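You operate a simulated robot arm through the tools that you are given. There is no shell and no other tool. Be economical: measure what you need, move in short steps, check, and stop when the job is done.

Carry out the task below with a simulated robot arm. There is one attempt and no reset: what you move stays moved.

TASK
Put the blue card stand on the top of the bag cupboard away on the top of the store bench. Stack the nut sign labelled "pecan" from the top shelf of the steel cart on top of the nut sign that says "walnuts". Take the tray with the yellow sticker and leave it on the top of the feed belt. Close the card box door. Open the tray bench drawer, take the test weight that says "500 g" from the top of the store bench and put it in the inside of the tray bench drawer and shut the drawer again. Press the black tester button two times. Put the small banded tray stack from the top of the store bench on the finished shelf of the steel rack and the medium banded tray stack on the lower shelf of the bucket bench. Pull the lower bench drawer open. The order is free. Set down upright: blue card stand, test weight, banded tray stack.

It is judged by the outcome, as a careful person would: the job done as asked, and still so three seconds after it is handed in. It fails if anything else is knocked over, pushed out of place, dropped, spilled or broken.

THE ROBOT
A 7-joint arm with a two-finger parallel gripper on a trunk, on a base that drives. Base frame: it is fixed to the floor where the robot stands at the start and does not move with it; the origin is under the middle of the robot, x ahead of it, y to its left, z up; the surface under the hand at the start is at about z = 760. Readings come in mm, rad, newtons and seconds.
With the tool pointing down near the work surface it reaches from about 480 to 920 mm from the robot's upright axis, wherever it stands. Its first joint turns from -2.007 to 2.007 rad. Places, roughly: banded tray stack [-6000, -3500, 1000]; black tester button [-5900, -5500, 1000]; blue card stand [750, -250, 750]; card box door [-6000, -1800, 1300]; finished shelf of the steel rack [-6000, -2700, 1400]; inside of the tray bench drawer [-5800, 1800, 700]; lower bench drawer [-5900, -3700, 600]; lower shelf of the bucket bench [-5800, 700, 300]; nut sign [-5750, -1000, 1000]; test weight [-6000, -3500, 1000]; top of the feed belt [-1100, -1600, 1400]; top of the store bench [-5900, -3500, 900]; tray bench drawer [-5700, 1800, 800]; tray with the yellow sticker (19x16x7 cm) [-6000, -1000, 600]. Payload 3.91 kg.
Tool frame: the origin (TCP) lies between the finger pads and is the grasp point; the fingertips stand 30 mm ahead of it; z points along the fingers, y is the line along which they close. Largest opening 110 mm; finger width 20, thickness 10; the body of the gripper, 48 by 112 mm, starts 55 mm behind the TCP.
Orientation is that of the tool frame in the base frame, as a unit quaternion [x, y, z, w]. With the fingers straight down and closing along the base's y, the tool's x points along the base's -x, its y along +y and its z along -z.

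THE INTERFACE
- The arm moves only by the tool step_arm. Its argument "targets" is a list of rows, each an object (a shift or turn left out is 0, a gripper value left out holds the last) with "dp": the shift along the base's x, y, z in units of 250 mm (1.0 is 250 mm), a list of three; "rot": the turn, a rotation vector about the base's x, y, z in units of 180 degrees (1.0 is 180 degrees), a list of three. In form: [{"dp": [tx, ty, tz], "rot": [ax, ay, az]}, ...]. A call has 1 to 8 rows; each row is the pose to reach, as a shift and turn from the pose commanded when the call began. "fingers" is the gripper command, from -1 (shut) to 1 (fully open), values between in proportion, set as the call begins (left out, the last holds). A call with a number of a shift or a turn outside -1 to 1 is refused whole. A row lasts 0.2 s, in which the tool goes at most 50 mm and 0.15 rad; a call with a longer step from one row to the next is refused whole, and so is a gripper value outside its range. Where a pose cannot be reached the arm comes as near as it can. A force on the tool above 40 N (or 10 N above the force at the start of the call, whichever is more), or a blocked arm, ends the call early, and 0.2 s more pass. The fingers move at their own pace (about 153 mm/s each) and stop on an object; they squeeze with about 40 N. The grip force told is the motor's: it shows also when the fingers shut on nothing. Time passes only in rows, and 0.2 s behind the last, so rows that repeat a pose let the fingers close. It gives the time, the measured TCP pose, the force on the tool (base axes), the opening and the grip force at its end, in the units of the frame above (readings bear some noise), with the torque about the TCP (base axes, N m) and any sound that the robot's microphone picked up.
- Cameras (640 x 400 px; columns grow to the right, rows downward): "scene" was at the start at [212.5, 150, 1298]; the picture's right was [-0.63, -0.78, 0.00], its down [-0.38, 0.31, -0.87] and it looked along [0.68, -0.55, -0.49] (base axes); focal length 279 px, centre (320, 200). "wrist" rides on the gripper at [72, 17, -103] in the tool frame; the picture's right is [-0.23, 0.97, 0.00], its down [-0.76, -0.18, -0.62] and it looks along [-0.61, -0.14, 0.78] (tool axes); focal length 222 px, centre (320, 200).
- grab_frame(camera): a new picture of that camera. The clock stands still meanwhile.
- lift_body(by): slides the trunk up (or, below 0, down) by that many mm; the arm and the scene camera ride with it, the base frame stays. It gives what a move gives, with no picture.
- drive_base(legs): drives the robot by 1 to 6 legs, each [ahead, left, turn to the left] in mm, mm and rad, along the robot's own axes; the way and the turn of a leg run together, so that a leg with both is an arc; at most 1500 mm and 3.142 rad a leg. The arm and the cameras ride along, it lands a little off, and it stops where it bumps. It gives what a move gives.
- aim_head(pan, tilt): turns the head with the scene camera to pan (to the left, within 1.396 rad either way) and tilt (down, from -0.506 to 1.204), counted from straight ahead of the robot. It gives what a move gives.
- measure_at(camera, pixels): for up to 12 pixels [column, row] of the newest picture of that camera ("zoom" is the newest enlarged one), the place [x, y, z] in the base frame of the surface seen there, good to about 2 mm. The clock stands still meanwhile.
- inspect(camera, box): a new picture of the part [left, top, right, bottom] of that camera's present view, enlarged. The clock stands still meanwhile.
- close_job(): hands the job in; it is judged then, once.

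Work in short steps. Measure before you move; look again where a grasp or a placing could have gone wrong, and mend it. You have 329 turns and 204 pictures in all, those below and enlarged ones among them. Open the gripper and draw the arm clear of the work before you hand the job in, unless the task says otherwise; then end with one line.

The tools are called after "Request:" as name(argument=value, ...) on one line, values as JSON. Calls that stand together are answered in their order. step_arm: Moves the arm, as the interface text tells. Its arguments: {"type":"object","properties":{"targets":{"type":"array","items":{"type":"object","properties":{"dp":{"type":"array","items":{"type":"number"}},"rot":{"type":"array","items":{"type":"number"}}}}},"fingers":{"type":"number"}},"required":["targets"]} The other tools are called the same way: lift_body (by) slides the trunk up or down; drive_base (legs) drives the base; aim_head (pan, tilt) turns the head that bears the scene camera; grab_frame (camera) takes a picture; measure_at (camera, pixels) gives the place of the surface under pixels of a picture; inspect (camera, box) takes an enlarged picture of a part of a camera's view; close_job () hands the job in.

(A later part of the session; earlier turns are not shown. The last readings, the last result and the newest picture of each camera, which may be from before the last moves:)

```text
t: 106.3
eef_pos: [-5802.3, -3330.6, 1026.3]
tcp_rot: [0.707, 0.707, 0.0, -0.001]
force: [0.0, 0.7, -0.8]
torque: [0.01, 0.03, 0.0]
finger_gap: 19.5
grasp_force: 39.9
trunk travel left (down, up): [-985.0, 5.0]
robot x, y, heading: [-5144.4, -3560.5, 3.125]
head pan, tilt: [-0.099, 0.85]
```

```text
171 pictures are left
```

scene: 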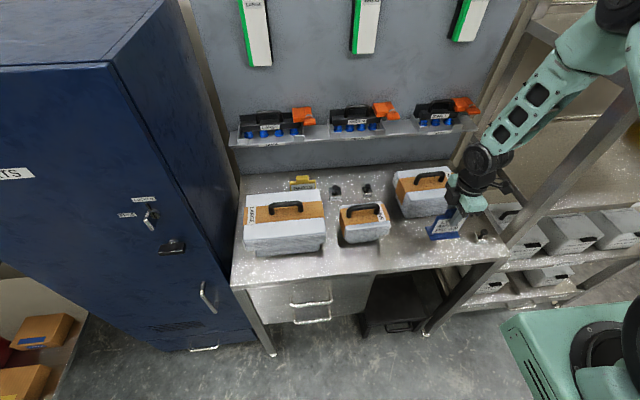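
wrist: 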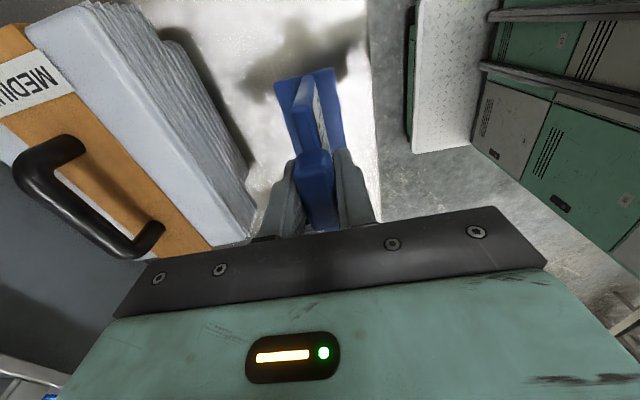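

Descending to contact in small final steps.

Request:
step_arm(targets=[{"dp": [0, 0, -0.12]}, {"dp": [0, 0, -0.22]}, {"dp": [0, 0, -0.244]}, {"dp": [0, 0, -0.256]}, {"dp": [0, 0, -0.264]}, {"dp": [0, 0, -0.27]}])

Request:
inspect(camera="scene", box=[400, 180, 500, 250])

```text
t: 107.7
eef_pos: [-5803.9, -3331.1, 957.8]
tcp_rot: [0.707, 0.707, 0.0, 0.001]
force: [0.3, 0.6, -1.2]
torque: [-0.02, 0.0, 0.0]
finger_gap: 19.5
grasp_force: 39.8
trunk travel left (down, up): [-985.0, 5.0]
robot x, y, heading: [-5150.7, -3557.3, 3.118]
head pan, tilt: [-0.099, 0.85]
```

```text
5.71 times, centred on (450, 215) of scene
```

zoom: 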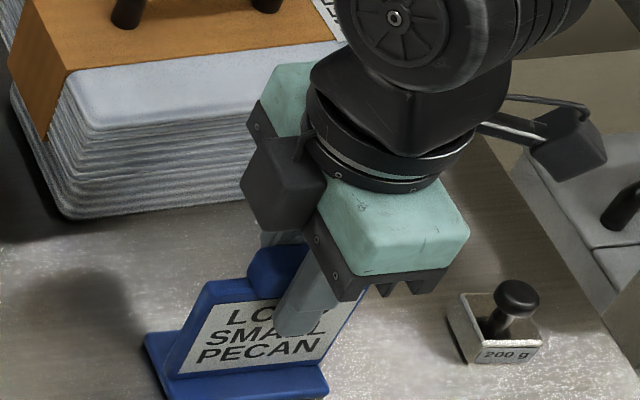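

No contact force yet; I continue down in 1–2 mm rows.

Request:
step_arm(targets=[{"dp": [0, 0, -0.006]}, {"dp": [0, 0, -0.012]}, {"dp": [0, 0, -0.018]}])

```text
t: 108.5
eef_pos: [-5804.1, -3329.6, 955.3]
tcp_rot: [0.708, 0.707, 0.001, -0.001]
force: [6.7, -1.2, 36.5]
torque: [0.03, -0.2, -0.01]
finger_gap: 19.4
grasp_force: 40.1
trunk travel left (down, up): [-985.0, 5.0]
robot x, y, heading: [-5145.2, -3561.5, 3.126]
head pan, tilt: [-0.099, 0.85]
```

Contact (36 N). I release and rise straight up.

Request:
step_arm(targets=[{"dp": [0, 0, 0.006]}, {"dp": [0, 0, 0.006]}, {"dp": [0, 0, 0.006]}], fingers=0.0)

Request:
step_arm(targets=[{"dp": [0, 0, 0.1]}, {"dp": [0, 0, 0.3]}, {"dp": [0, 0, 0.5]}, {"dp": [0, 0, 0.7]}, {"dp": [0, 0, 0.9]}])

Request:
inspect(camera="scene", box=[225, 160, 513, 340])

Request:
inspect(camera="scene", box=[320, 175, 384, 215])

```text
t: 109.3
eef_pos: [-5804.8, -3330.6, 955.5]
tcp_rot: [0.707, 0.707, 0.001, 0.001]
force: [0.5, 0.4, 0.2]
torque: [0.04, 0.01, -0.02]
finger_gap: 55.0
grasp_force: 0.1
trunk travel left (down, up): [-985.0, 5.0]
robot x, y, heading: [-5147.4, -3561.4, 3.123]
head pan, tilt: [-0.099, 0.85]
```

```text
t: 110.5
eef_pos: [-5804.8, -3330.3, 1180.2]
tcp_rot: [0.707, 0.707, 0.001, 0.001]
force: [-1.0, 0.4, -1.4]
torque: [-0.04, -0.01, 0.02]
finger_gap: 55.1
grasp_force: 0.1
trunk travel left (down, up): [-985.0, 5.0]
robot x, y, heading: [-5148.5, -3561.3, 3.124]
head pan, tilt: [-0.099, 0.85]
```

```text
2.22 times, centred on (369, 250) of scene
```

zoom: 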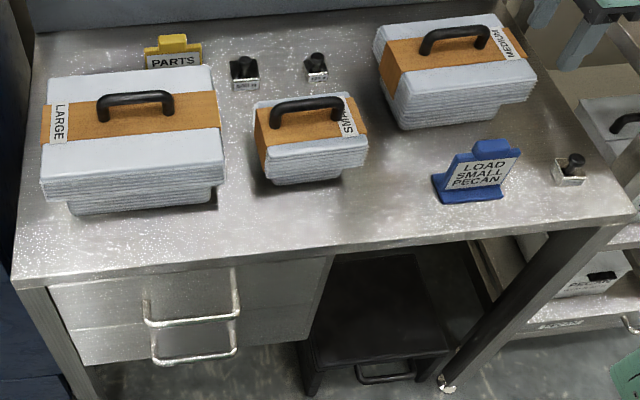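

```text
10.00 times, centred on (352, 195) of scene
```

zoom: 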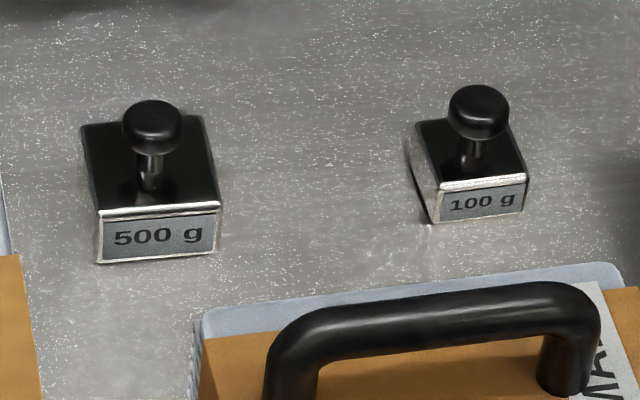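

The card stand stands well. The 500 g weight is the back-left one (-6040,-3620). Next the small stack; I measure its handle.

Request:
inspect(camera="scene", box=[330, 195, 400, 250])

Request:
measure_at(camera="scene", pixels=[[350, 207], [364, 206], [376, 204], [348, 213], [380, 211], [341, 207], [343, 222], [389, 227], [345, 239], [385, 237], [380, 203]])

```text
7.27 times, centred on (365, 222) of scene
```

zoom: 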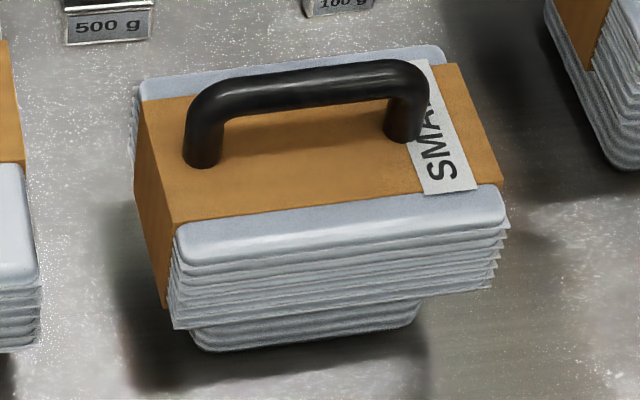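

```text
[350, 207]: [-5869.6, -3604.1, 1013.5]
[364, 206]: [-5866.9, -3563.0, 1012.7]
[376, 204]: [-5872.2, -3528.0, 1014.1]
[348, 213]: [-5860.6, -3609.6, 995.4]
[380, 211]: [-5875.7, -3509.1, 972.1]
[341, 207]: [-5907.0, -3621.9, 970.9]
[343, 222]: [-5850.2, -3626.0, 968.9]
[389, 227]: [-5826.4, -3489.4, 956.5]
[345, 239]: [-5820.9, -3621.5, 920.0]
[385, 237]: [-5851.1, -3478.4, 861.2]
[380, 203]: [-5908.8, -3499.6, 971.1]
```

I move above the small stack's handle (≈(-5873,-3562)) for a wrist view.

Request:
step_arm(targets=[{"dp": [-0.06, -0.19, 0]}, {"dp": [-0.12, -0.38, 0]}, {"dp": [-0.18, -0.57, 0]}, {"dp": [-0.24, -0.76, 0]}, {"dp": [-0.272, -0.928, 0]}, {"dp": [-0.272, -0.928, -0.1]}])

Request:
inspect(camera="wrist", box=[240, 40, 400, 240])

```text
t: 111.9
eef_pos: [-5875.1, -3558.2, 1155.1]
tcp_rot: [0.707, 0.708, 0.0, 0.0]
force: [0.2, -0.9, 0.9]
torque: [0.04, 0.04, -0.01]
finger_gap: 55.0
grasp_force: 0.1
trunk travel left (down, up): [-985.0, 5.0]
robot x, y, heading: [-5147.0, -3560.2, 3.127]
head pan, tilt: [-0.099, 0.85]
```

```text
2.00 times, centred on (320, 140) of wrist
```

zoom: 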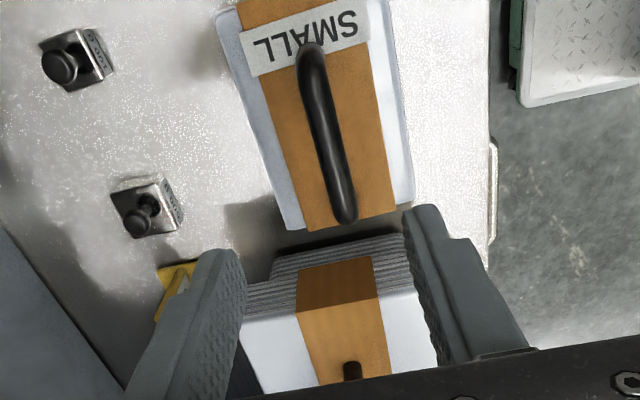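

Request:
measure_at(camera="zoom", pixels=[[310, 60], [345, 215], [318, 100], [338, 180], [328, 140], [140, 222], [165, 200], [350, 365], [215, 20], [400, 195]])

```text
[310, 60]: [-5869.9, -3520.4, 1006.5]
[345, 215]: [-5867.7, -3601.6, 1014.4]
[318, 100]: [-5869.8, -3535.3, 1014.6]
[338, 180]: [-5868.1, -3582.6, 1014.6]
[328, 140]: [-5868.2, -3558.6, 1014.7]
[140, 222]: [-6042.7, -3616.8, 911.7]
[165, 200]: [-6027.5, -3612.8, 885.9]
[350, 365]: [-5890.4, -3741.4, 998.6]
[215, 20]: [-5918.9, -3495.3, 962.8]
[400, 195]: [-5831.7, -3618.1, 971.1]
```

Handle bar: centre (-5868.5,-3561), top z 1014. I descend to TCP z≈1011 and grip.

Request:
step_arm(targets=[{"dp": [0.02, -0.008, -0.16]}, {"dp": [0.02, -0.008, -0.34]}, {"dp": [0.02, -0.008, -0.5]}, {"dp": [0.02, -0.008, -0.574]}, {"dp": [0.02, -0.008, -0.574]}])

Request:
step_arm(targets=[{"dp": [0, 0, 0]}, {"dp": [0, 0, 0]}, {"dp": [0, 0, 0]}], fingers=-1)

Request:
step_arm(targets=[{"dp": [0, 0, 0.05]}, {"dp": [0, 0, 0.1]}, {"dp": [0, 0, 0.2]}, {"dp": [0, 0, 0.2]}])

Request:
grab_frame(camera="wrist")

```text
t: 113.1
eef_pos: [-5868.0, -3562.8, 1009.9]
tcp_rot: [0.707, 0.707, -0.001, 0.0]
force: [0.0, 0.1, -0.9]
torque: [0.03, 0.02, -0.02]
finger_gap: 55.0
grasp_force: 0.1
trunk travel left (down, up): [-985.0, 5.0]
robot x, y, heading: [-5147.8, -3562.2, 3.128]
head pan, tilt: [-0.099, 0.85]
```

```text
t: 113.9
eef_pos: [-5869.0, -3562.1, 1010.9]
tcp_rot: [0.707, 0.708, 0.0, 0.0]
force: [0.1, 0.8, 0.4]
torque: [-0.02, -0.01, -0.01]
finger_gap: 15.6
grasp_force: 40.1
trunk travel left (down, up): [-985.0, 5.0]
robot x, y, heading: [-5145.2, -3560.5, 3.122]
head pan, tilt: [-0.099, 0.85]
```

```text
t: 114.9
eef_pos: [-5869.9, -3564.9, 1059.8]
tcp_rot: [0.707, 0.707, 0.0, 0.0]
force: [0.5, 0.2, -2.0]
torque: [-0.04, -0.01, 0.01]
finger_gap: 15.6
grasp_force: 39.9
trunk travel left (down, up): [-985.0, 5.0]
robot x, y, heading: [-5144.9, -3563.7, 3.126]
head pan, tilt: [-0.099, 0.85]
```

```text
165 pictures are left
```

wrist: 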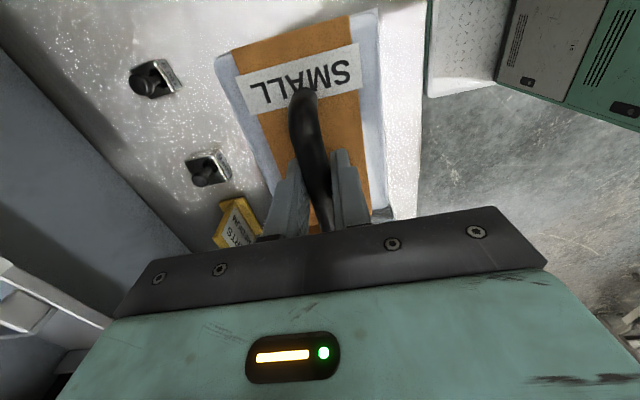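

Held firmly. Now I look at the steel rack's finished shelf to plan the placing.

Request:
step_arm(targets=[{"dp": [0.05, 0, 0.2]}, {"dp": [0.15, 0, 0.4]}, {"dp": [0.3, 0, 0.6]}, {"dp": [0.45, 0, 0.7]}])

Request:
aim_head(pan=-0.85, tilt=0.2)

Request:
grab_frame(camera="scene")

```text
refused: row 1 steps farther than a row can; nothing moved
```

```text
t: 116.0
eef_pos: [-5870.2, -3563.9, 1059.8]
tcp_rot: [0.707, 0.708, 0.0, 0.0]
force: [0.5, 0.0, -2.5]
torque: [0.01, -0.01, 0.0]
finger_gap: 15.6
grasp_force: 39.8
trunk travel left (down, up): [-985.0, 5.0]
robot x, y, heading: [-5144.6, -3559.1, 3.125]
head pan, tilt: [-0.85, 0.201]
```

```text
164 pictures are left
```

scene: 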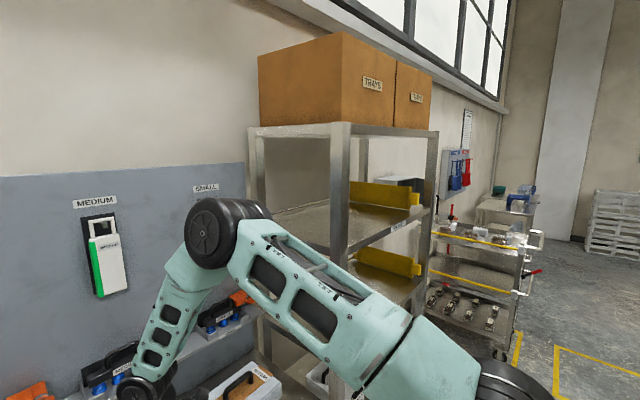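

Request:
inspect(camera="scene", box=[240, 110, 450, 300])

Request:
measure_at(camera="zoom", pixels=[[320, 60], [560, 75], [200, 300], [400, 230], [440, 390], [500, 345], [310, 190], [455, 280], [200, 360], [60, 320], [380, 420]])

```text
2.11 times, centred on (345, 205) of scene
```

zoom: 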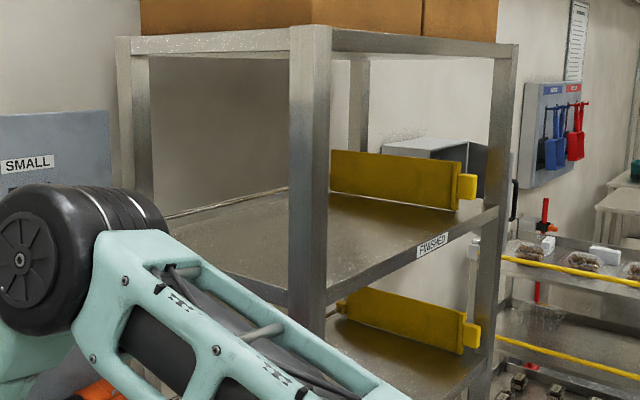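

```text
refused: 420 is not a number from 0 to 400
```

Request:
measure_at(camera="zoom", pixels=[[305, 45], [505, 52], [240, 250], [400, 220], [305, 270], [490, 225], [340, 180], [455, 190], [350, 255], [430, 250], [190, 215], [260, 38]])

```text
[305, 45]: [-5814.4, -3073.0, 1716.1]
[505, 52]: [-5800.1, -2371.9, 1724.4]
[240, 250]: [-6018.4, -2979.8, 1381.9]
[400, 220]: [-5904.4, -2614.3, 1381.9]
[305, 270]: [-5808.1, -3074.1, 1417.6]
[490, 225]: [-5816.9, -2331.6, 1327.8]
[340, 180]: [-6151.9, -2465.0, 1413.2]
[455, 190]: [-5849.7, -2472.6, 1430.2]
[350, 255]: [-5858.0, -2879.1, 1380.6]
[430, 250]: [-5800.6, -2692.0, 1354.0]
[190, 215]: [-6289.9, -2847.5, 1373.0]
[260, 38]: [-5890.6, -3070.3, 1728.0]
```

The finished shelf is z≈1381 with only ~310 mm clear height, so a vertical hand won't fit. I'll turn the stack 90°, set it back, and regrasp its handle with the tool pitched forward.

Request:
step_arm(targets=[{"dp": [0, 0, 0.06], "rot": [0, 0, -0.046]}, {"dp": [0, 0, 0.06], "rot": [0, 0, -0.092]}, {"dp": [0, 0, 0.06], "rot": [0, 0, -0.138]}, {"dp": [0, 0, 0.06], "rot": [0, 0, -0.184]}, {"dp": [0, 0, 0.06], "rot": [0, 0, -0.23]}, {"dp": [0, 0, 0.06], "rot": [0, 0, -0.276]}, {"dp": [0, 0, 0.06], "rot": [0, 0, -0.322]}, {"dp": [0, 0, 0.06], "rot": [0, 0, -0.368]}])

Request:
step_arm(targets=[{"dp": [0.02, 0, 0], "rot": [0, 0, -0.046]}, {"dp": [0.03, 0.02, 0], "rot": [0, 0, -0.092]}, {"dp": [0.03, 0.02, 0], "rot": [0, 0, -0.132]}, {"dp": [0.03, 0.02, -0.1], "rot": [0, 0, -0.132]}, {"dp": [0.03, 0.02, -0.2], "rot": [0, 0, -0.132]}, {"dp": [0.03, 0.02, -0.24], "rot": [0, 0, -0.132]}])

Request:
grab_frame(camera="wrist")

```text
t: 117.8
eef_pos: [-5868.6, -3564.9, 1077.2]
tcp_rot: [0.979, 0.204, 0.0, 0.0]
force: [-0.4, -0.4, -3.0]
torque: [-0.01, 0.02, -0.04]
finger_gap: 15.3
grasp_force: 39.9
trunk travel left (down, up): [-985.0, 5.0]
robot x, y, heading: [-5146.7, -3560.0, 3.129]
head pan, tilt: [-0.85, 0.201]
```

```text
t: 119.2
eef_pos: [-5862.0, -3560.1, 1016.8]
tcp_rot: [1.0, -0.001, 0.0, 0.0]
force: [0.3, 0.3, -3.1]
torque: [0.01, 0.03, -0.02]
finger_gap: 15.6
grasp_force: 39.9
trunk travel left (down, up): [-985.0, 5.0]
robot x, y, heading: [-5143.2, -3559.1, 3.123]
head pan, tilt: [-0.85, 0.201]
```

```text
162 pictures are left
```

wrist: 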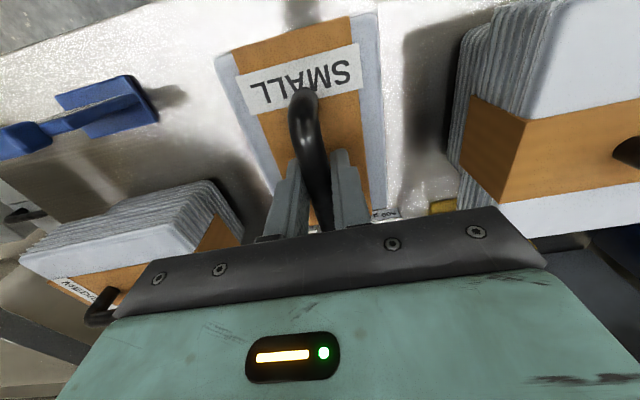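

Lower to contact.

Request:
step_arm(targets=[{"dp": [0, 0, -0.012]}, {"dp": [0, 0, -0.02]}, {"dp": [0, 0, -0.026]}, {"dp": [0, 0, -0.032]}])

```text
t: 120.2
eef_pos: [-5861.3, -3558.5, 1009.8]
tcp_rot: [1.0, 0.0, -0.001, 0.0]
force: [2.0, 1.7, 9.8]
torque: [-0.1, -0.75, 0.14]
finger_gap: 15.7
grasp_force: 40.3
trunk travel left (down, up): [-985.0, 5.0]
robot x, y, heading: [-5144.7, -3560.0, 3.126]
head pan, tilt: [-0.85, 0.201]
```

Released contact; I open, rise, and pitch the tool 55° forward to a pre-grasp point.

Request:
step_arm(targets=[{"dp": [0, 0, 0]}, {"dp": [0, 0, 0]}, {"dp": [0, 0, 0.15]}, {"dp": [0, 0, 0.3]}, {"dp": [0, 0, 0.45], "rot": [0, 0, 0]}], fingers=0.0)

Request:
step_arm(targets=[{"dp": [0.06, 0, 0], "rot": [0, 0.046, 0]}, {"dp": [0.12, 0, 0], "rot": [0, 0.092, 0]}, {"dp": [0.18, 0, 0], "rot": [0, 0.138, 0]}, {"dp": [0.24, 0, 0], "rot": [0, 0.184, 0]}, {"dp": [0.3, 0, 0], "rot": [0, 0.23, 0]}, {"dp": [0.36, 0, 0], "rot": [0, 0.276, 0]}, {"dp": [0.4, 0, -0.05], "rot": [0, 0.3056, 0]}, {"dp": [0.4, 0, -0.18], "rot": [0, 0.3056, 0]}])

Request:
grab_frame(camera="wrist")

Request:
aim_head(pan=-0.2, tilt=0.7)

Request:
grab_frame(camera="scene")

```text
t: 121.4
eef_pos: [-5862.6, -3557.2, 1119.5]
tcp_rot: [1.0, 0.0, 0.0, 0.0]
force: [0.2, 0.3, -0.5]
torque: [0.01, 0.04, 0.04]
finger_gap: 55.2
grasp_force: 0.0
trunk travel left (down, up): [-985.0, 5.0]
robot x, y, heading: [-5146.7, -3560.6, 3.126]
head pan, tilt: [-0.85, 0.201]
```

```text
t: 123.2
eef_pos: [-5760.6, -3558.2, 1074.3]
tcp_rot: [0.887, 0.0, -0.462, 0.001]
force: [-0.1, -0.7, 1.2]
torque: [0.01, 0.01, -0.01]
finger_gap: 55.2
grasp_force: 0.0
trunk travel left (down, up): [-985.0, 5.0]
robot x, y, heading: [-5147.6, -3561.7, 3.124]
head pan, tilt: [-0.85, 0.201]
```

```text
161 pictures are left
```

wrist: 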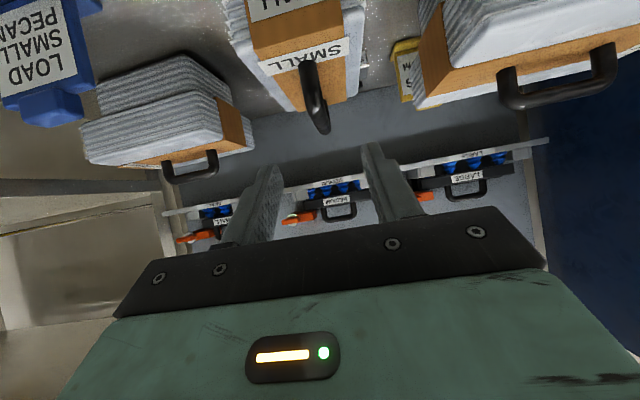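

```text
t: 124.2
eef_pos: [-5761.8, -3558.1, 1073.4]
tcp_rot: [0.887, 0.0, -0.461, 0.0]
force: [0.6, 0.3, 0.3]
torque: [0.01, -0.02, -0.03]
finger_gap: 55.1
grasp_force: 0.0
trunk travel left (down, up): [-985.0, 5.0]
robot x, y, heading: [-5142.7, -3560.5, 3.118]
head pan, tilt: [-0.201, 0.7]
```

```text
160 pictures are left
```

scene: 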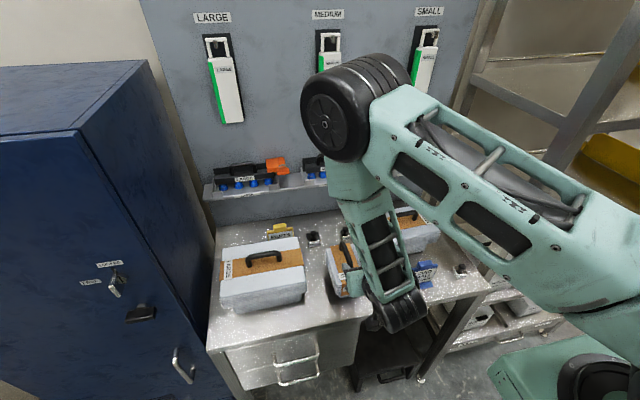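

I measure the handle bar and the elbow position.

Request:
measure_at(camera="wrist", pixels=[[308, 65], [313, 85], [318, 105], [325, 130], [265, 60], [345, 95]])

Request:
measure_at(camera="scene", pixels=[[325, 120], [375, 60], [340, 180], [400, 320], [375, 300]])

```text
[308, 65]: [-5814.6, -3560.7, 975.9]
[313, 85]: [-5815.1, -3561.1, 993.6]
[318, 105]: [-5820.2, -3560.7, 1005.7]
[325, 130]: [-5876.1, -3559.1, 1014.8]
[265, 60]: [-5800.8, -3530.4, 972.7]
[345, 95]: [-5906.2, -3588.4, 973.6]
```

```text
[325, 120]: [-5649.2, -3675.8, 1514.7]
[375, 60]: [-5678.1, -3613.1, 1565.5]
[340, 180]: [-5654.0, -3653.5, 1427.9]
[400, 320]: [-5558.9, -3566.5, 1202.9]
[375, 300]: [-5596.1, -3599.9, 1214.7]
```

Bar at y≈-3560 spanning x -5815…-5905. I advance along the tool axis to straddle it and grip.

Request:
step_arm(targets=[{"dp": [-0.13, -0.006, -0.09]}, {"dp": [-0.26, -0.006, -0.18]}, {"dp": [-0.384, -0.006, -0.262]}, {"dp": [-0.384, -0.006, -0.262]}])

Request:
step_arm(targets=[{"dp": [0, 0, 0]}, {"dp": [0, 0, 0]}, {"dp": [0, 0, 0]}], fingers=-1)

Request:
step_arm(targets=[{"dp": [0, 0, 0.1]}, {"dp": [0, 0, 0.2]}, {"dp": [0, 0, 0.4]}, {"dp": [0, 0, 0.4]}])

Request:
grab_frame(camera="wrist")

```text
t: 125.2
eef_pos: [-5856.5, -3560.6, 1009.6]
tcp_rot: [0.887, 0.0, -0.462, 0.0]
force: [-0.5, -0.5, 0.1]
torque: [0.0, -0.01, 0.0]
finger_gap: 55.2
grasp_force: 0.0
trunk travel left (down, up): [-985.0, 5.0]
robot x, y, heading: [-5147.1, -3559.6, 3.126]
head pan, tilt: [-0.201, 0.7]
```

```text
t: 126.0
eef_pos: [-5857.1, -3560.3, 1009.9]
tcp_rot: [0.887, 0.0, -0.462, 0.0]
force: [-0.2, -0.1, 0.4]
torque: [0.01, 0.11, -0.06]
finger_gap: 15.6
grasp_force: 39.9
trunk travel left (down, up): [-985.0, 5.0]
robot x, y, heading: [-5148.8, -3557.7, 3.123]
head pan, tilt: [-0.201, 0.7]
```

```text
t: 127.0
eef_pos: [-5856.2, -3562.0, 1110.8]
tcp_rot: [0.887, 0.0, -0.462, 0.0]
force: [-0.2, 0.0, -2.1]
torque: [0.0, -0.03, -0.01]
finger_gap: 15.5
grasp_force: 40.0
trunk travel left (down, up): [-985.0, 5.0]
robot x, y, heading: [-5145.3, -3560.5, 3.127]
head pan, tilt: [-0.201, 0.7]
```

```text
159 pictures are left
```

wrist: 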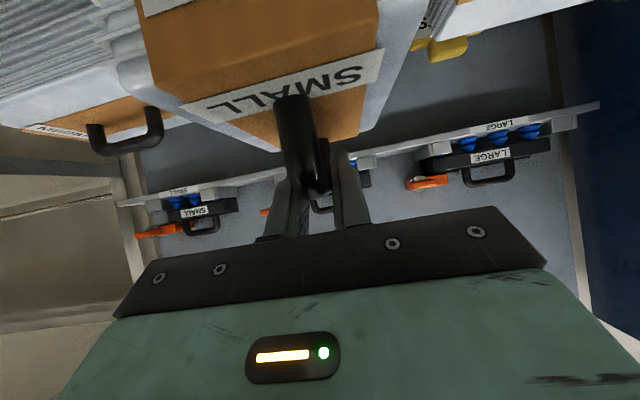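

Held. I back away from the bench and shift right to face the steel rack, then raise the arm.

Request:
drive_base(legs=[[-450, 0, 0], [0, -800, 0.015]])

Request:
step_arm(targets=[{"dp": [0, 0, 0.2]}, {"dp": [0, 0, 0.4]}, {"dp": [0, 0, 0.6]}, {"dp": [0, 0, 0.8]}, {"dp": [0, 0, 1.0]}])

Request:
step_arm(targets=[{"dp": [0, 0, 0.2]}, {"dp": [0, 0, 0.4]}, {"dp": [0, 0, 0.6]}, {"dp": [0, 0, 0.8]}])

Request:
aim_head(pan=-0.1, tilt=0.2)

Request:
grab_frame(camera="scene")

Request:
grab_frame(camera="wrist")

```text
t: 133.5
eef_pos: [-5404.6, -2824.3, 1109.7]
tcp_rot: [0.887, 0.011, -0.462, 0.006]
force: [1.3, 0.2, -3.0]
torque: [-0.03, -0.03, 0.0]
finger_gap: 15.3
grasp_force: 39.4
trunk travel left (down, up): [-985.0, 5.0]
robot x, y, heading: [-4691.7, -2809.2, -3.138]
head pan, tilt: [-0.201, 0.7]
```

```text
t: 134.7
eef_pos: [-5404.6, -2826.7, 1363.2]
tcp_rot: [0.887, 0.01, -0.461, 0.005]
force: [0.0, -0.8, -3.5]
torque: [0.01, -0.02, -0.01]
finger_gap: 15.6
grasp_force: 40.0
trunk travel left (down, up): [-985.0, 5.0]
robot x, y, heading: [-4693.0, -2806.4, -3.138]
head pan, tilt: [-0.201, 0.7]
```

```text
t: 135.7
eef_pos: [-5404.9, -2826.4, 1564.9]
tcp_rot: [0.887, 0.01, -0.462, 0.006]
force: [-0.9, 0.0, -3.7]
torque: [-0.04, -0.01, 0.0]
finger_gap: 15.5
grasp_force: 40.0
trunk travel left (down, up): [-985.0, 5.0]
robot x, y, heading: [-4692.6, -2807.7, -3.14]
head pan, tilt: [-0.201, 0.7]
```

```text
t: 136.6
eef_pos: [-5403.7, -2825.6, 1563.2]
tcp_rot: [0.887, 0.01, -0.462, 0.005]
force: [-0.3, -0.3, -2.9]
torque: [0.0, -0.01, 0.0]
finger_gap: 15.4
grasp_force: 39.8
trunk travel left (down, up): [-985.0, 5.0]
robot x, y, heading: [-4693.2, -2811.2, -3.134]
head pan, tilt: [-0.099, 0.201]
```

```text
158 pictures are left
```

scene: 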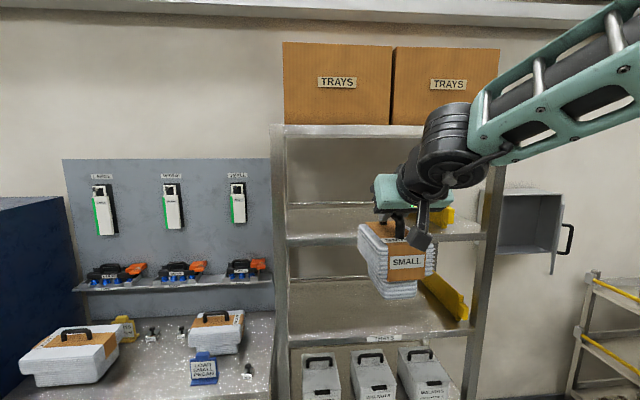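

```text
157 pictures are left
```

wrist: 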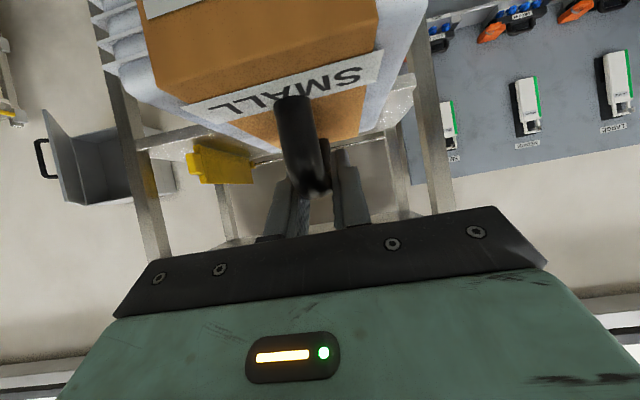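

Bottom of stack is at ≈1414, shelf at 1381. I drive forward 370 and check.

Request:
drive_base(legs=[[370, 0, 0]])

Request:
grab_frame(camera="scene")

Request:
measure_at(camera="scene", pixels=[[400, 205], [380, 60], [340, 60], [430, 290], [450, 130], [420, 175]])

```text
t: 139.0
eef_pos: [-5782.2, -2822.4, 1564.0]
tcp_rot: [0.887, 0.008, -0.462, 0.004]
force: [0.1, -0.2, -2.8]
torque: [0.01, -0.03, 0.01]
finger_gap: 15.5
grasp_force: 39.9
trunk travel left (down, up): [-985.0, 5.0]
robot x, y, heading: [-5073.6, -2807.6, 3.144]
head pan, tilt: [-0.099, 0.201]
```

```text
156 pictures are left
```

scene: 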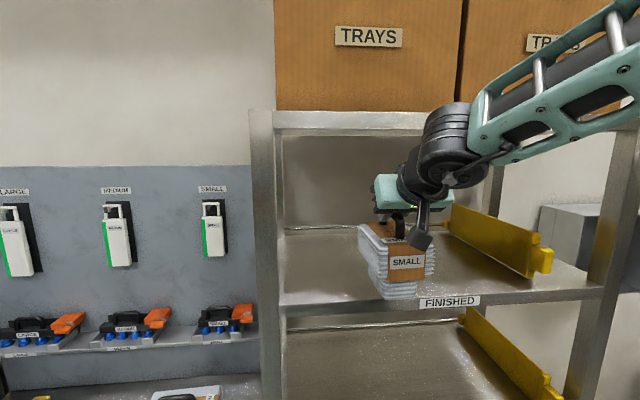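

```text
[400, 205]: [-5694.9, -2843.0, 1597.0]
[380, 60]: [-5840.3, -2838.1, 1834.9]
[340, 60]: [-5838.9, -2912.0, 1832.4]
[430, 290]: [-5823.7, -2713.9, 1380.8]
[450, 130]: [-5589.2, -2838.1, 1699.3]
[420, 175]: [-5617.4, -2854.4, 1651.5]
```

Advance 105 mm with the arm, then lower to contact.

Request:
step_arm(targets=[{"dp": [-0.14, 0, 0]}, {"dp": [-0.28, 0, 0]}, {"dp": [-0.42, 0, 0]}, {"dp": [-0.42, 0, -0.05]}, {"dp": [-0.42, 0, -0.1]}])

Request:
grab_frame(camera="scene")

Request:
step_arm(targets=[{"dp": [0, 0, -0.008]}, {"dp": [0, 0, -0.016]}, {"dp": [0, 0, -0.024]}, {"dp": [0, 0, -0.032]}, {"dp": [0, 0, -0.04]}, {"dp": [0, 0, -0.048]}])

```text
t: 140.2
eef_pos: [-5889.7, -2823.1, 1539.8]
tcp_rot: [0.887, 0.007, -0.462, 0.004]
force: [-0.5, -0.7, -2.3]
torque: [0.03, 0.0, 0.02]
finger_gap: 15.6
grasp_force: 40.2
trunk travel left (down, up): [-985.0, 5.0]
robot x, y, heading: [-5074.2, -2807.1, 3.144]
head pan, tilt: [-0.099, 0.201]
```

```text
155 pictures are left
```

scene: 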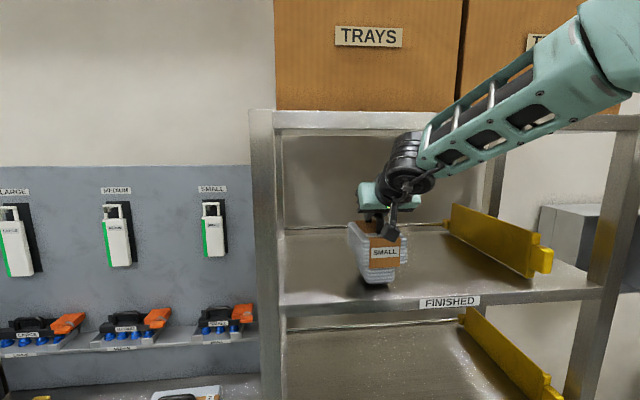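

```text
t: 141.6
eef_pos: [-5887.0, -2822.7, 1529.2]
tcp_rot: [0.886, 0.006, -0.464, 0.003]
force: [0.1, 3.3, 16.0]
torque: [-0.03, -0.9, 0.16]
finger_gap: 15.6
grasp_force: 39.4
trunk travel left (down, up): [-985.0, 5.0]
robot x, y, heading: [-5072.7, -2808.0, 3.141]
head pan, tilt: [-0.099, 0.201]
```

Contact. Release and withdraw.

Request:
step_arm(targets=[{"dp": [0, 0, 0.008]}, {"dp": [0, 0, 0.008]}, {"dp": [0.05, 0, 0.03]}, {"dp": [0.2, 0, 0.08]}, {"dp": [0.38, 0, 0.12]}, {"dp": [0.56, 0, 0.12]}, {"dp": [0.74, 0, 0.12]}], fingers=0.0)

Request:
grab_frame(camera="scene")

```text
t: 143.2
eef_pos: [-5702.4, -2824.4, 1555.8]
tcp_rot: [0.887, 0.008, -0.462, 0.004]
force: [-0.2, -0.3, -1.1]
torque: [0.0, -0.04, 0.02]
finger_gap: 54.9
grasp_force: 0.0
trunk travel left (down, up): [-985.0, 5.0]
robot x, y, heading: [-5072.8, -2809.5, 3.145]
head pan, tilt: [-0.099, 0.201]
```

```text
154 pictures are left
```

scene: 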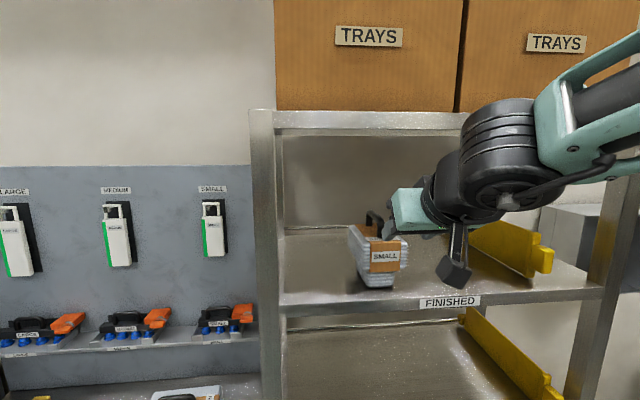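

Placed upright on the finished shelf. Now back off, return to the store bench, and bring the tool vertical for the medium stack.

Request:
drive_base(legs=[[-300, 0, 0], [0, 680, 0]])

Request:
step_arm(targets=[{"dp": [0, 0, -0.1], "rot": [0, -0.046, 0]}, {"dp": [0, 0, -0.2], "rot": [0, -0.092, 0]}, {"dp": [0, 0, -0.3], "rot": [0, -0.138, 0]}, {"dp": [0, 0, -0.4], "rot": [0, -0.184, 0]}, {"dp": [0, 0, -0.5], "rot": [0, -0.23, 0]}, {"dp": [0, 0, -0.6], "rot": [0, -0.276, 0]}, {"dp": [0, 0, -0.7], "rot": [0, -0.3056, 0]}, {"dp": [0, 0, -0.9], "rot": [0, -0.3056, 0]}])

Request:
drive_base(legs=[[350, 0, 0]])

Request:
aim_head(pan=-0.1, tilt=0.8)

Request:
grab_frame(camera="scene")

Request:
grab_frame(camera="wrist")

```text
t: 148.6
eef_pos: [-5393.7, -3514.2, 1555.2]
tcp_rot: [0.887, 0.015, -0.462, 0.008]
force: [-0.1, 0.2, -0.1]
torque: [0.01, -0.01, -0.01]
finger_gap: 55.3
grasp_force: 0.0
trunk travel left (down, up): [-985.0, 5.0]
robot x, y, heading: [-4765.6, -3488.2, -3.122]
head pan, tilt: [-0.099, 0.201]
```

```text
t: 150.4
eef_pos: [-5391.6, -3512.3, 1331.8]
tcp_rot: [1.0, 0.009, 0.0, 0.014]
force: [-0.2, 0.9, -0.8]
torque: [-0.06, 0.04, 0.05]
finger_gap: 54.9
grasp_force: 0.1
out of reach, approached as far as the arm can: row 4
trunk travel left (down, up): [-985.0, 5.0]
robot x, y, heading: [-4763.0, -3486.0, -3.126]
head pan, tilt: [-0.099, 0.201]
```

```text
t: 152.7
eef_pos: [-5741.9, -3519.3, 1332.2]
tcp_rot: [1.0, 0.01, 0.0, 0.014]
force: [-0.5, -1.1, 0.9]
torque: [0.01, 0.02, 0.02]
finger_gap: 54.7
grasp_force: 0.0
trunk travel left (down, up): [-985.0, 5.0]
robot x, y, heading: [-5115.8, -3494.9, -3.128]
head pan, tilt: [-0.099, 0.201]
```

```text
t: 153.7
eef_pos: [-5740.7, -3519.9, 1330.7]
tcp_rot: [1.0, 0.009, 0.0, 0.014]
force: [0.6, -0.2, -0.1]
torque: [-0.01, 0.02, -0.02]
finger_gap: 55.1
grasp_force: 0.1
trunk travel left (down, up): [-985.0, 5.0]
robot x, y, heading: [-5108.7, -3493.7, -3.122]
head pan, tilt: [-0.099, 0.799]
```

```text
153 pictures are left
```

scene: 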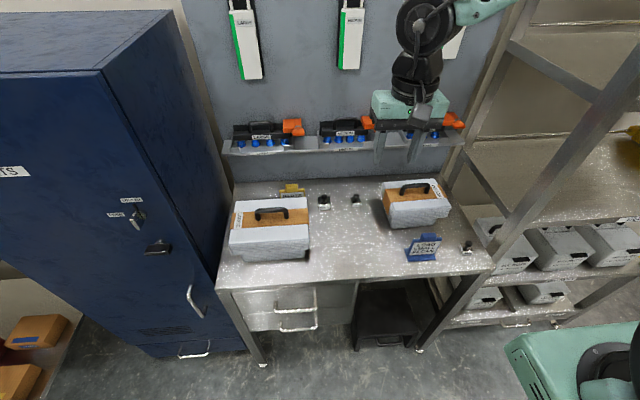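

```text
152 pictures are left
```

wrist: 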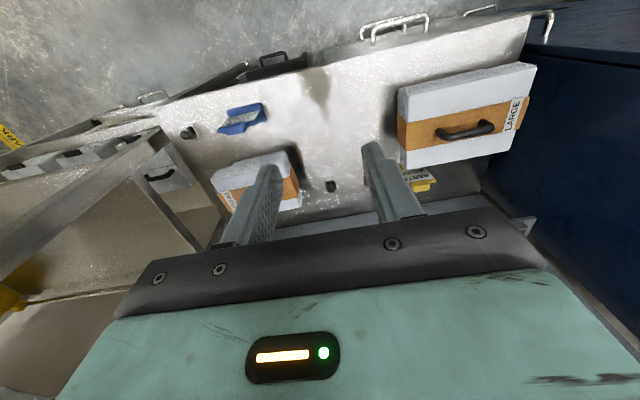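

I measure the medium stack's handle and edges.

Request:
inspect(camera="scene", box=[365, 165, 469, 240])

Request:
measure_at(camera="zoom", pixels=[[225, 130], [300, 108], [370, 110], [265, 118], [100, 150], [125, 265], [130, 380], [520, 330], [515, 220], [455, 95]])

```text
5.33 times, centred on (417, 202) of scene
```

zoom: 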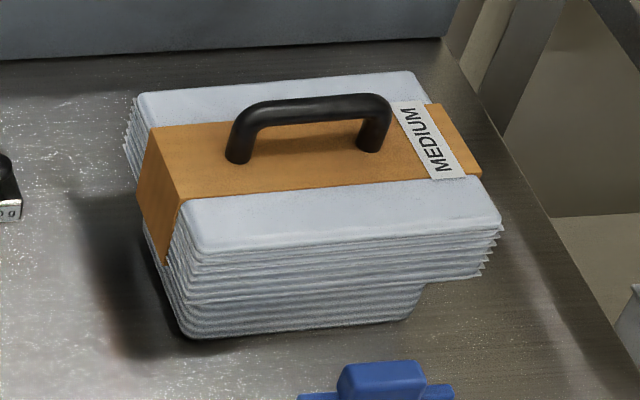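

```text
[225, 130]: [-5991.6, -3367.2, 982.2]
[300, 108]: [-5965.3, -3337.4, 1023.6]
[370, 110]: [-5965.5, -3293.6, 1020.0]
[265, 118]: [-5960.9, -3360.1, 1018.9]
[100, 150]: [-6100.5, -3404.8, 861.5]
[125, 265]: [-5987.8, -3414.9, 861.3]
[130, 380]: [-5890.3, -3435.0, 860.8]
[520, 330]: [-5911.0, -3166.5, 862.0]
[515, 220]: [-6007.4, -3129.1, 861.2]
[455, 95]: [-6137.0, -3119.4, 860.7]
```

Handle centre ≈(-5968,-3325), top ≈1024, along y. I drive 50 mm closer, then yaw +90° while moving over it.

Request:
drive_base(legs=[[55, 0, 0]])

Request:
step_arm(targets=[{"dp": [-0.07, 0.08, 0], "rot": [0, 0, 0.0455]}, {"dp": [-0.14, 0.16, 0], "rot": [0, 0, 0.091]}, {"dp": [-0.21, 0.24, 0], "rot": [0, 0, 0.1365]}, {"dp": [-0.28, 0.32, 0], "rot": [0, 0, 0.182]}, {"dp": [-0.35, 0.4, 0], "rot": [0, 0, 0.2275]}, {"dp": [-0.42, 0.48, 0], "rot": [0, 0, 0.273]}, {"dp": [-0.49, 0.56, 0], "rot": [0, 0, 0.3185]}, {"dp": [-0.56, 0.64, 0], "rot": [0, 0, 0.364]}])

Request:
step_arm(targets=[{"dp": [-0.07, 0.07, -0.1], "rot": [0, 0, 0.0455]}, {"dp": [-0.12, 0.13, -0.25], "rot": [0, 0, 0.091]}, {"dp": [-0.12, 0.13, -0.42], "rot": [0, 0, 0.136]}, {"dp": [-0.12, 0.13, -0.6], "rot": [0, 0, 0.136]}])

Request:
inspect(camera="wrist", box=[200, 20, 440, 240])

```text
t: 154.6
eef_pos: [-5794.4, -3519.7, 1332.3]
tcp_rot: [1.0, 0.009, 0.0, 0.014]
force: [1.6, 0.4, 0.2]
torque: [0.02, 0.06, 0.01]
finger_gap: 55.2
grasp_force: 0.1
trunk travel left (down, up): [-985.0, 5.0]
robot x, y, heading: [-5166.4, -3493.0, -3.128]
head pan, tilt: [-0.099, 0.799]
```

```text
t: 156.4
eef_pos: [-5835.9, -3435.4, 1311.9]
tcp_rot: [0.867, 0.498, 0.007, 0.011]
force: [0.0, 0.1, -0.4]
torque: [-0.07, -0.04, 0.01]
finger_gap: 55.1
grasp_force: 0.0
out of reach, approached as far as the arm can: row 7, 8
trunk travel left (down, up): [-985.0, 5.0]
robot x, y, heading: [-5165.9, -3494.1, -3.125]
head pan, tilt: [-0.099, 0.799]
```

```text
t: 157.4
eef_pos: [-5733.2, -3475.4, 1245.6]
tcp_rot: [0.757, 0.653, 0.008, 0.011]
force: [0.3, -0.2, -0.2]
torque: [-0.03, -0.01, -0.01]
finger_gap: 55.0
grasp_force: 0.1
out of reach, approached as far as the arm can: row 1, 2, 3, 4
trunk travel left (down, up): [-985.0, 5.0]
robot x, y, heading: [-5165.5, -3495.8, -3.126]
head pan, tilt: [-0.099, 0.799]
```

```text
1.82 times, centred on (320, 130) of wrist
```

zoom: 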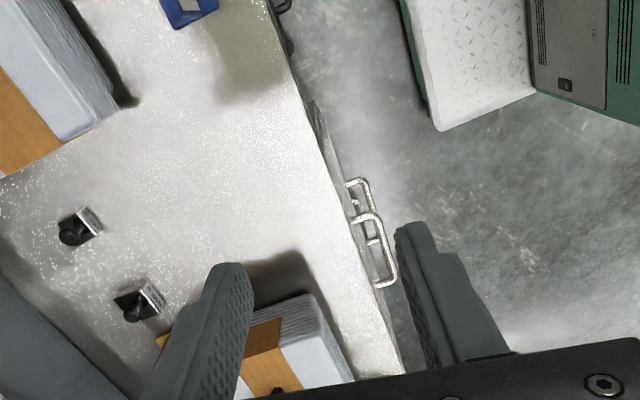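

The arm hit a joint limit. I look at the arm's posture.

Request:
grab_frame(camera="scene")

```text
149 pictures are left
```

scene: 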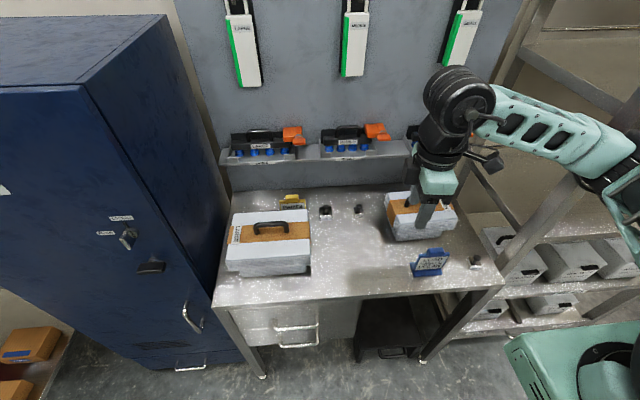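

Request:
measure_at(camera="scene", pixels=[[620, 195], [600, 160], [560, 140], [520, 110], [460, 100], [440, 185], [570, 250]])

```text
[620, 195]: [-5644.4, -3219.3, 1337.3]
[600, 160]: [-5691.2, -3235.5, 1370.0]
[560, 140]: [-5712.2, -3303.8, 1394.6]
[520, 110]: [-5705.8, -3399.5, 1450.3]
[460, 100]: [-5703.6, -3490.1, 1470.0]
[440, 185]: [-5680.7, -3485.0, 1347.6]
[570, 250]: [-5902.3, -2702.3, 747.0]
```

The elbow has dropped low to the right. I back off to free space and bring the arm towards its home-like pose to recover a good posture.

Request:
drive_base(legs=[[-500, 0, 0]])

Request:
step_arm(targets=[{"dp": [0, 0.05, 0.1], "rot": [0, 0, -0.045]}, {"dp": [0, 0.1, 0.2], "rot": [0, 0, -0.09]}, {"dp": [0, 0.2, 0.3], "rot": [0, 0, -0.135]}, {"dp": [0, 0.3, 0.4], "rot": [0, 0, -0.18]}, {"dp": [0, 0.4, 0.5], "rot": [0, 0, -0.225]}, {"dp": [0, 0.5, 0.6], "rot": [0, 0, -0.27]}, {"dp": [0, 0.6, 0.6], "rot": [0, 0, -0.315]}, {"dp": [0, 0.7, 0.6], "rot": [0, 0, -0.36]}])

Request:
step_arm(targets=[{"dp": [0, 0.15, 0.05], "rot": [0, 0, -0.045]}, {"dp": [0, 0.3, 0.1], "rot": [0, 0, -0.08]}, {"dp": [0, 0.45, 0.1], "rot": [0, 0, -0.08]}, {"dp": [0, 0.6, 0.1], "rot": [0, 0, -0.08]}])

Request:
aim_head(pan=-0.5, tilt=0.5)

Request:
grab_frame(camera="scene")

```text
t: 160.3
eef_pos: [-5234.0, -3467.3, 1247.8]
tcp_rot: [0.757, 0.654, 0.009, 0.011]
force: [0.1, 0.9, 0.0]
torque: [-0.05, 0.0, 0.01]
finger_gap: 54.9
grasp_force: 0.0
trunk travel left (down, up): [-985.0, 5.0]
robot x, y, heading: [-4668.9, -3486.6, -3.124]
head pan, tilt: [-0.099, 0.799]
```

```text
t: 162.2
eef_pos: [-5232.9, -3292.8, 1397.2]
tcp_rot: [0.989, 0.145, 0.002, 0.013]
force: [-0.8, -0.2, -0.5]
torque: [0.02, -0.02, 0.02]
finger_gap: 55.2
grasp_force: 0.1
trunk travel left (down, up): [-985.0, 5.0]
robot x, y, heading: [-4664.4, -3486.5, -3.125]
head pan, tilt: [-0.099, 0.799]
```

```text
t: 163.2
eef_pos: [-5231.2, -3143.9, 1424.0]
tcp_rot: [1.0, 0.021, 0.0, 0.013]
force: [0.5, -1.0, 0.0]
torque: [0.01, -0.05, -0.04]
finger_gap: 55.0
grasp_force: 0.0
trunk travel left (down, up): [-985.0, 5.0]
robot x, y, heading: [-4667.3, -3488.6, -3.127]
head pan, tilt: [-0.099, 0.799]
```

```text
t: 164.0
eef_pos: [-5230.7, -3143.9, 1424.4]
tcp_rot: [1.0, 0.021, 0.0, 0.014]
force: [-0.3, 0.7, -0.4]
torque: [0.01, 0.01, -0.02]
finger_gap: 55.1
grasp_force: 0.0
trunk travel left (down, up): [-985.0, 5.0]
robot x, y, heading: [-4669.5, -3487.4, -3.127]
head pan, tilt: [-0.499, 0.499]
```

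```text
148 pictures are left
```

scene: 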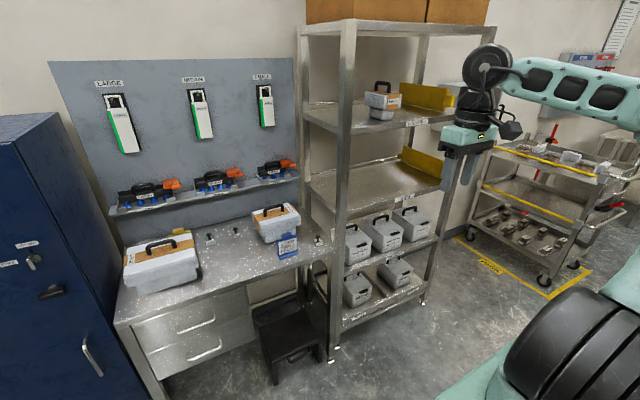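

The posture still has the elbow out to the right. I retrace the pose sequence in free space (pitched, high and extended, then low) to bring the elbow back up.

Request:
step_arm(targets=[{"dp": [-0.07, -0.16, 0.07], "rot": [0, 0.04, 0]}, {"dp": [-0.14, -0.32, 0.14], "rot": [0, 0.08, 0]}, {"dp": [-0.21, -0.48, 0.21], "rot": [0, 0.12, 0]}, {"dp": [-0.28, -0.64, 0.28], "rot": [0, 0.16, 0]}, {"dp": [-0.35, -0.8, 0.35], "rot": [0, 0.2, 0]}, {"dp": [-0.42, -0.96, 0.42], "rot": [0, 0.24, 0]}, {"dp": [-0.5, -1.0, 0.5], "rot": [0, 0.28, 0]}, {"dp": [-0.59, -1.0, 0.56], "rot": [0, 0.306, 0]}])

Request:
step_arm(targets=[{"dp": [-0.15, -0.1, 0]}, {"dp": [-0.3, -0.2, 0]}, {"dp": [-0.45, -0.3, 0]}, {"dp": [-0.6, -0.4, 0]}, {"dp": [-0.6, -0.4, -0.2]}, {"dp": [-0.6, -0.4, -0.4]}, {"dp": [-0.6, -0.4, -0.6]}, {"dp": [-0.6, -0.4, -0.8]}])

Request:
step_arm(targets=[{"dp": [0, 0, -0.2]}, {"dp": [0, 0, -0.4]}, {"dp": [0, 0, -0.6]}, {"dp": [0, 0, -0.8]}, {"dp": [0, 0, -1.0]}])

Request:
aim_head(pan=-0.2, tilt=0.5)

Request:
grab_frame(camera="scene")

```text
t: 165.8
eef_pos: [-5384.2, -3388.8, 1562.0]
tcp_rot: [0.886, 0.025, -0.463, 0.003]
force: [-0.1, -0.7, 0.0]
torque: [0.02, 0.01, 0.05]
finger_gap: 55.0
grasp_force: 0.0
trunk travel left (down, up): [-985.0, 5.0]
robot x, y, heading: [-4663.9, -3486.4, -3.125]
head pan, tilt: [-0.499, 0.499]
```

```text
t: 167.6
eef_pos: [-5535.7, -3492.7, 1359.4]
tcp_rot: [0.887, 0.026, -0.462, 0.003]
force: [1.1, -0.6, 0.7]
torque: [-0.01, 0.01, 0.02]
finger_gap: 54.8
grasp_force: 0.0
trunk travel left (down, up): [-985.0, 5.0]
robot x, y, heading: [-4665.7, -3486.7, -3.128]
head pan, tilt: [-0.499, 0.499]
```

```text
t: 168.8
eef_pos: [-5534.2, -3494.6, 1112.2]
tcp_rot: [0.887, 0.024, -0.462, 0.002]
force: [0.8, -0.3, 0.6]
torque: [0.01, 0.02, -0.01]
finger_gap: 54.7
grasp_force: 0.1
trunk travel left (down, up): [-985.0, 5.0]
robot x, y, heading: [-4667.7, -3487.5, -3.122]
head pan, tilt: [-0.499, 0.499]
```

```text
t: 169.6
eef_pos: [-5533.5, -3496.4, 1112.4]
tcp_rot: [0.887, 0.025, -0.462, 0.003]
force: [0.3, -0.1, -0.2]
torque: [0.0, -0.04, 0.0]
finger_gap: 54.9
grasp_force: 0.0
trunk travel left (down, up): [-985.0, 5.0]
robot x, y, heading: [-4669.0, -3488.4, -3.123]
head pan, tilt: [-0.201, 0.499]
```

```text
147 pictures are left
```

scene: 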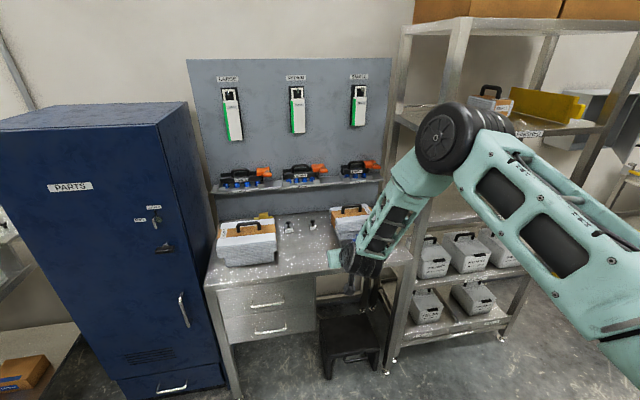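

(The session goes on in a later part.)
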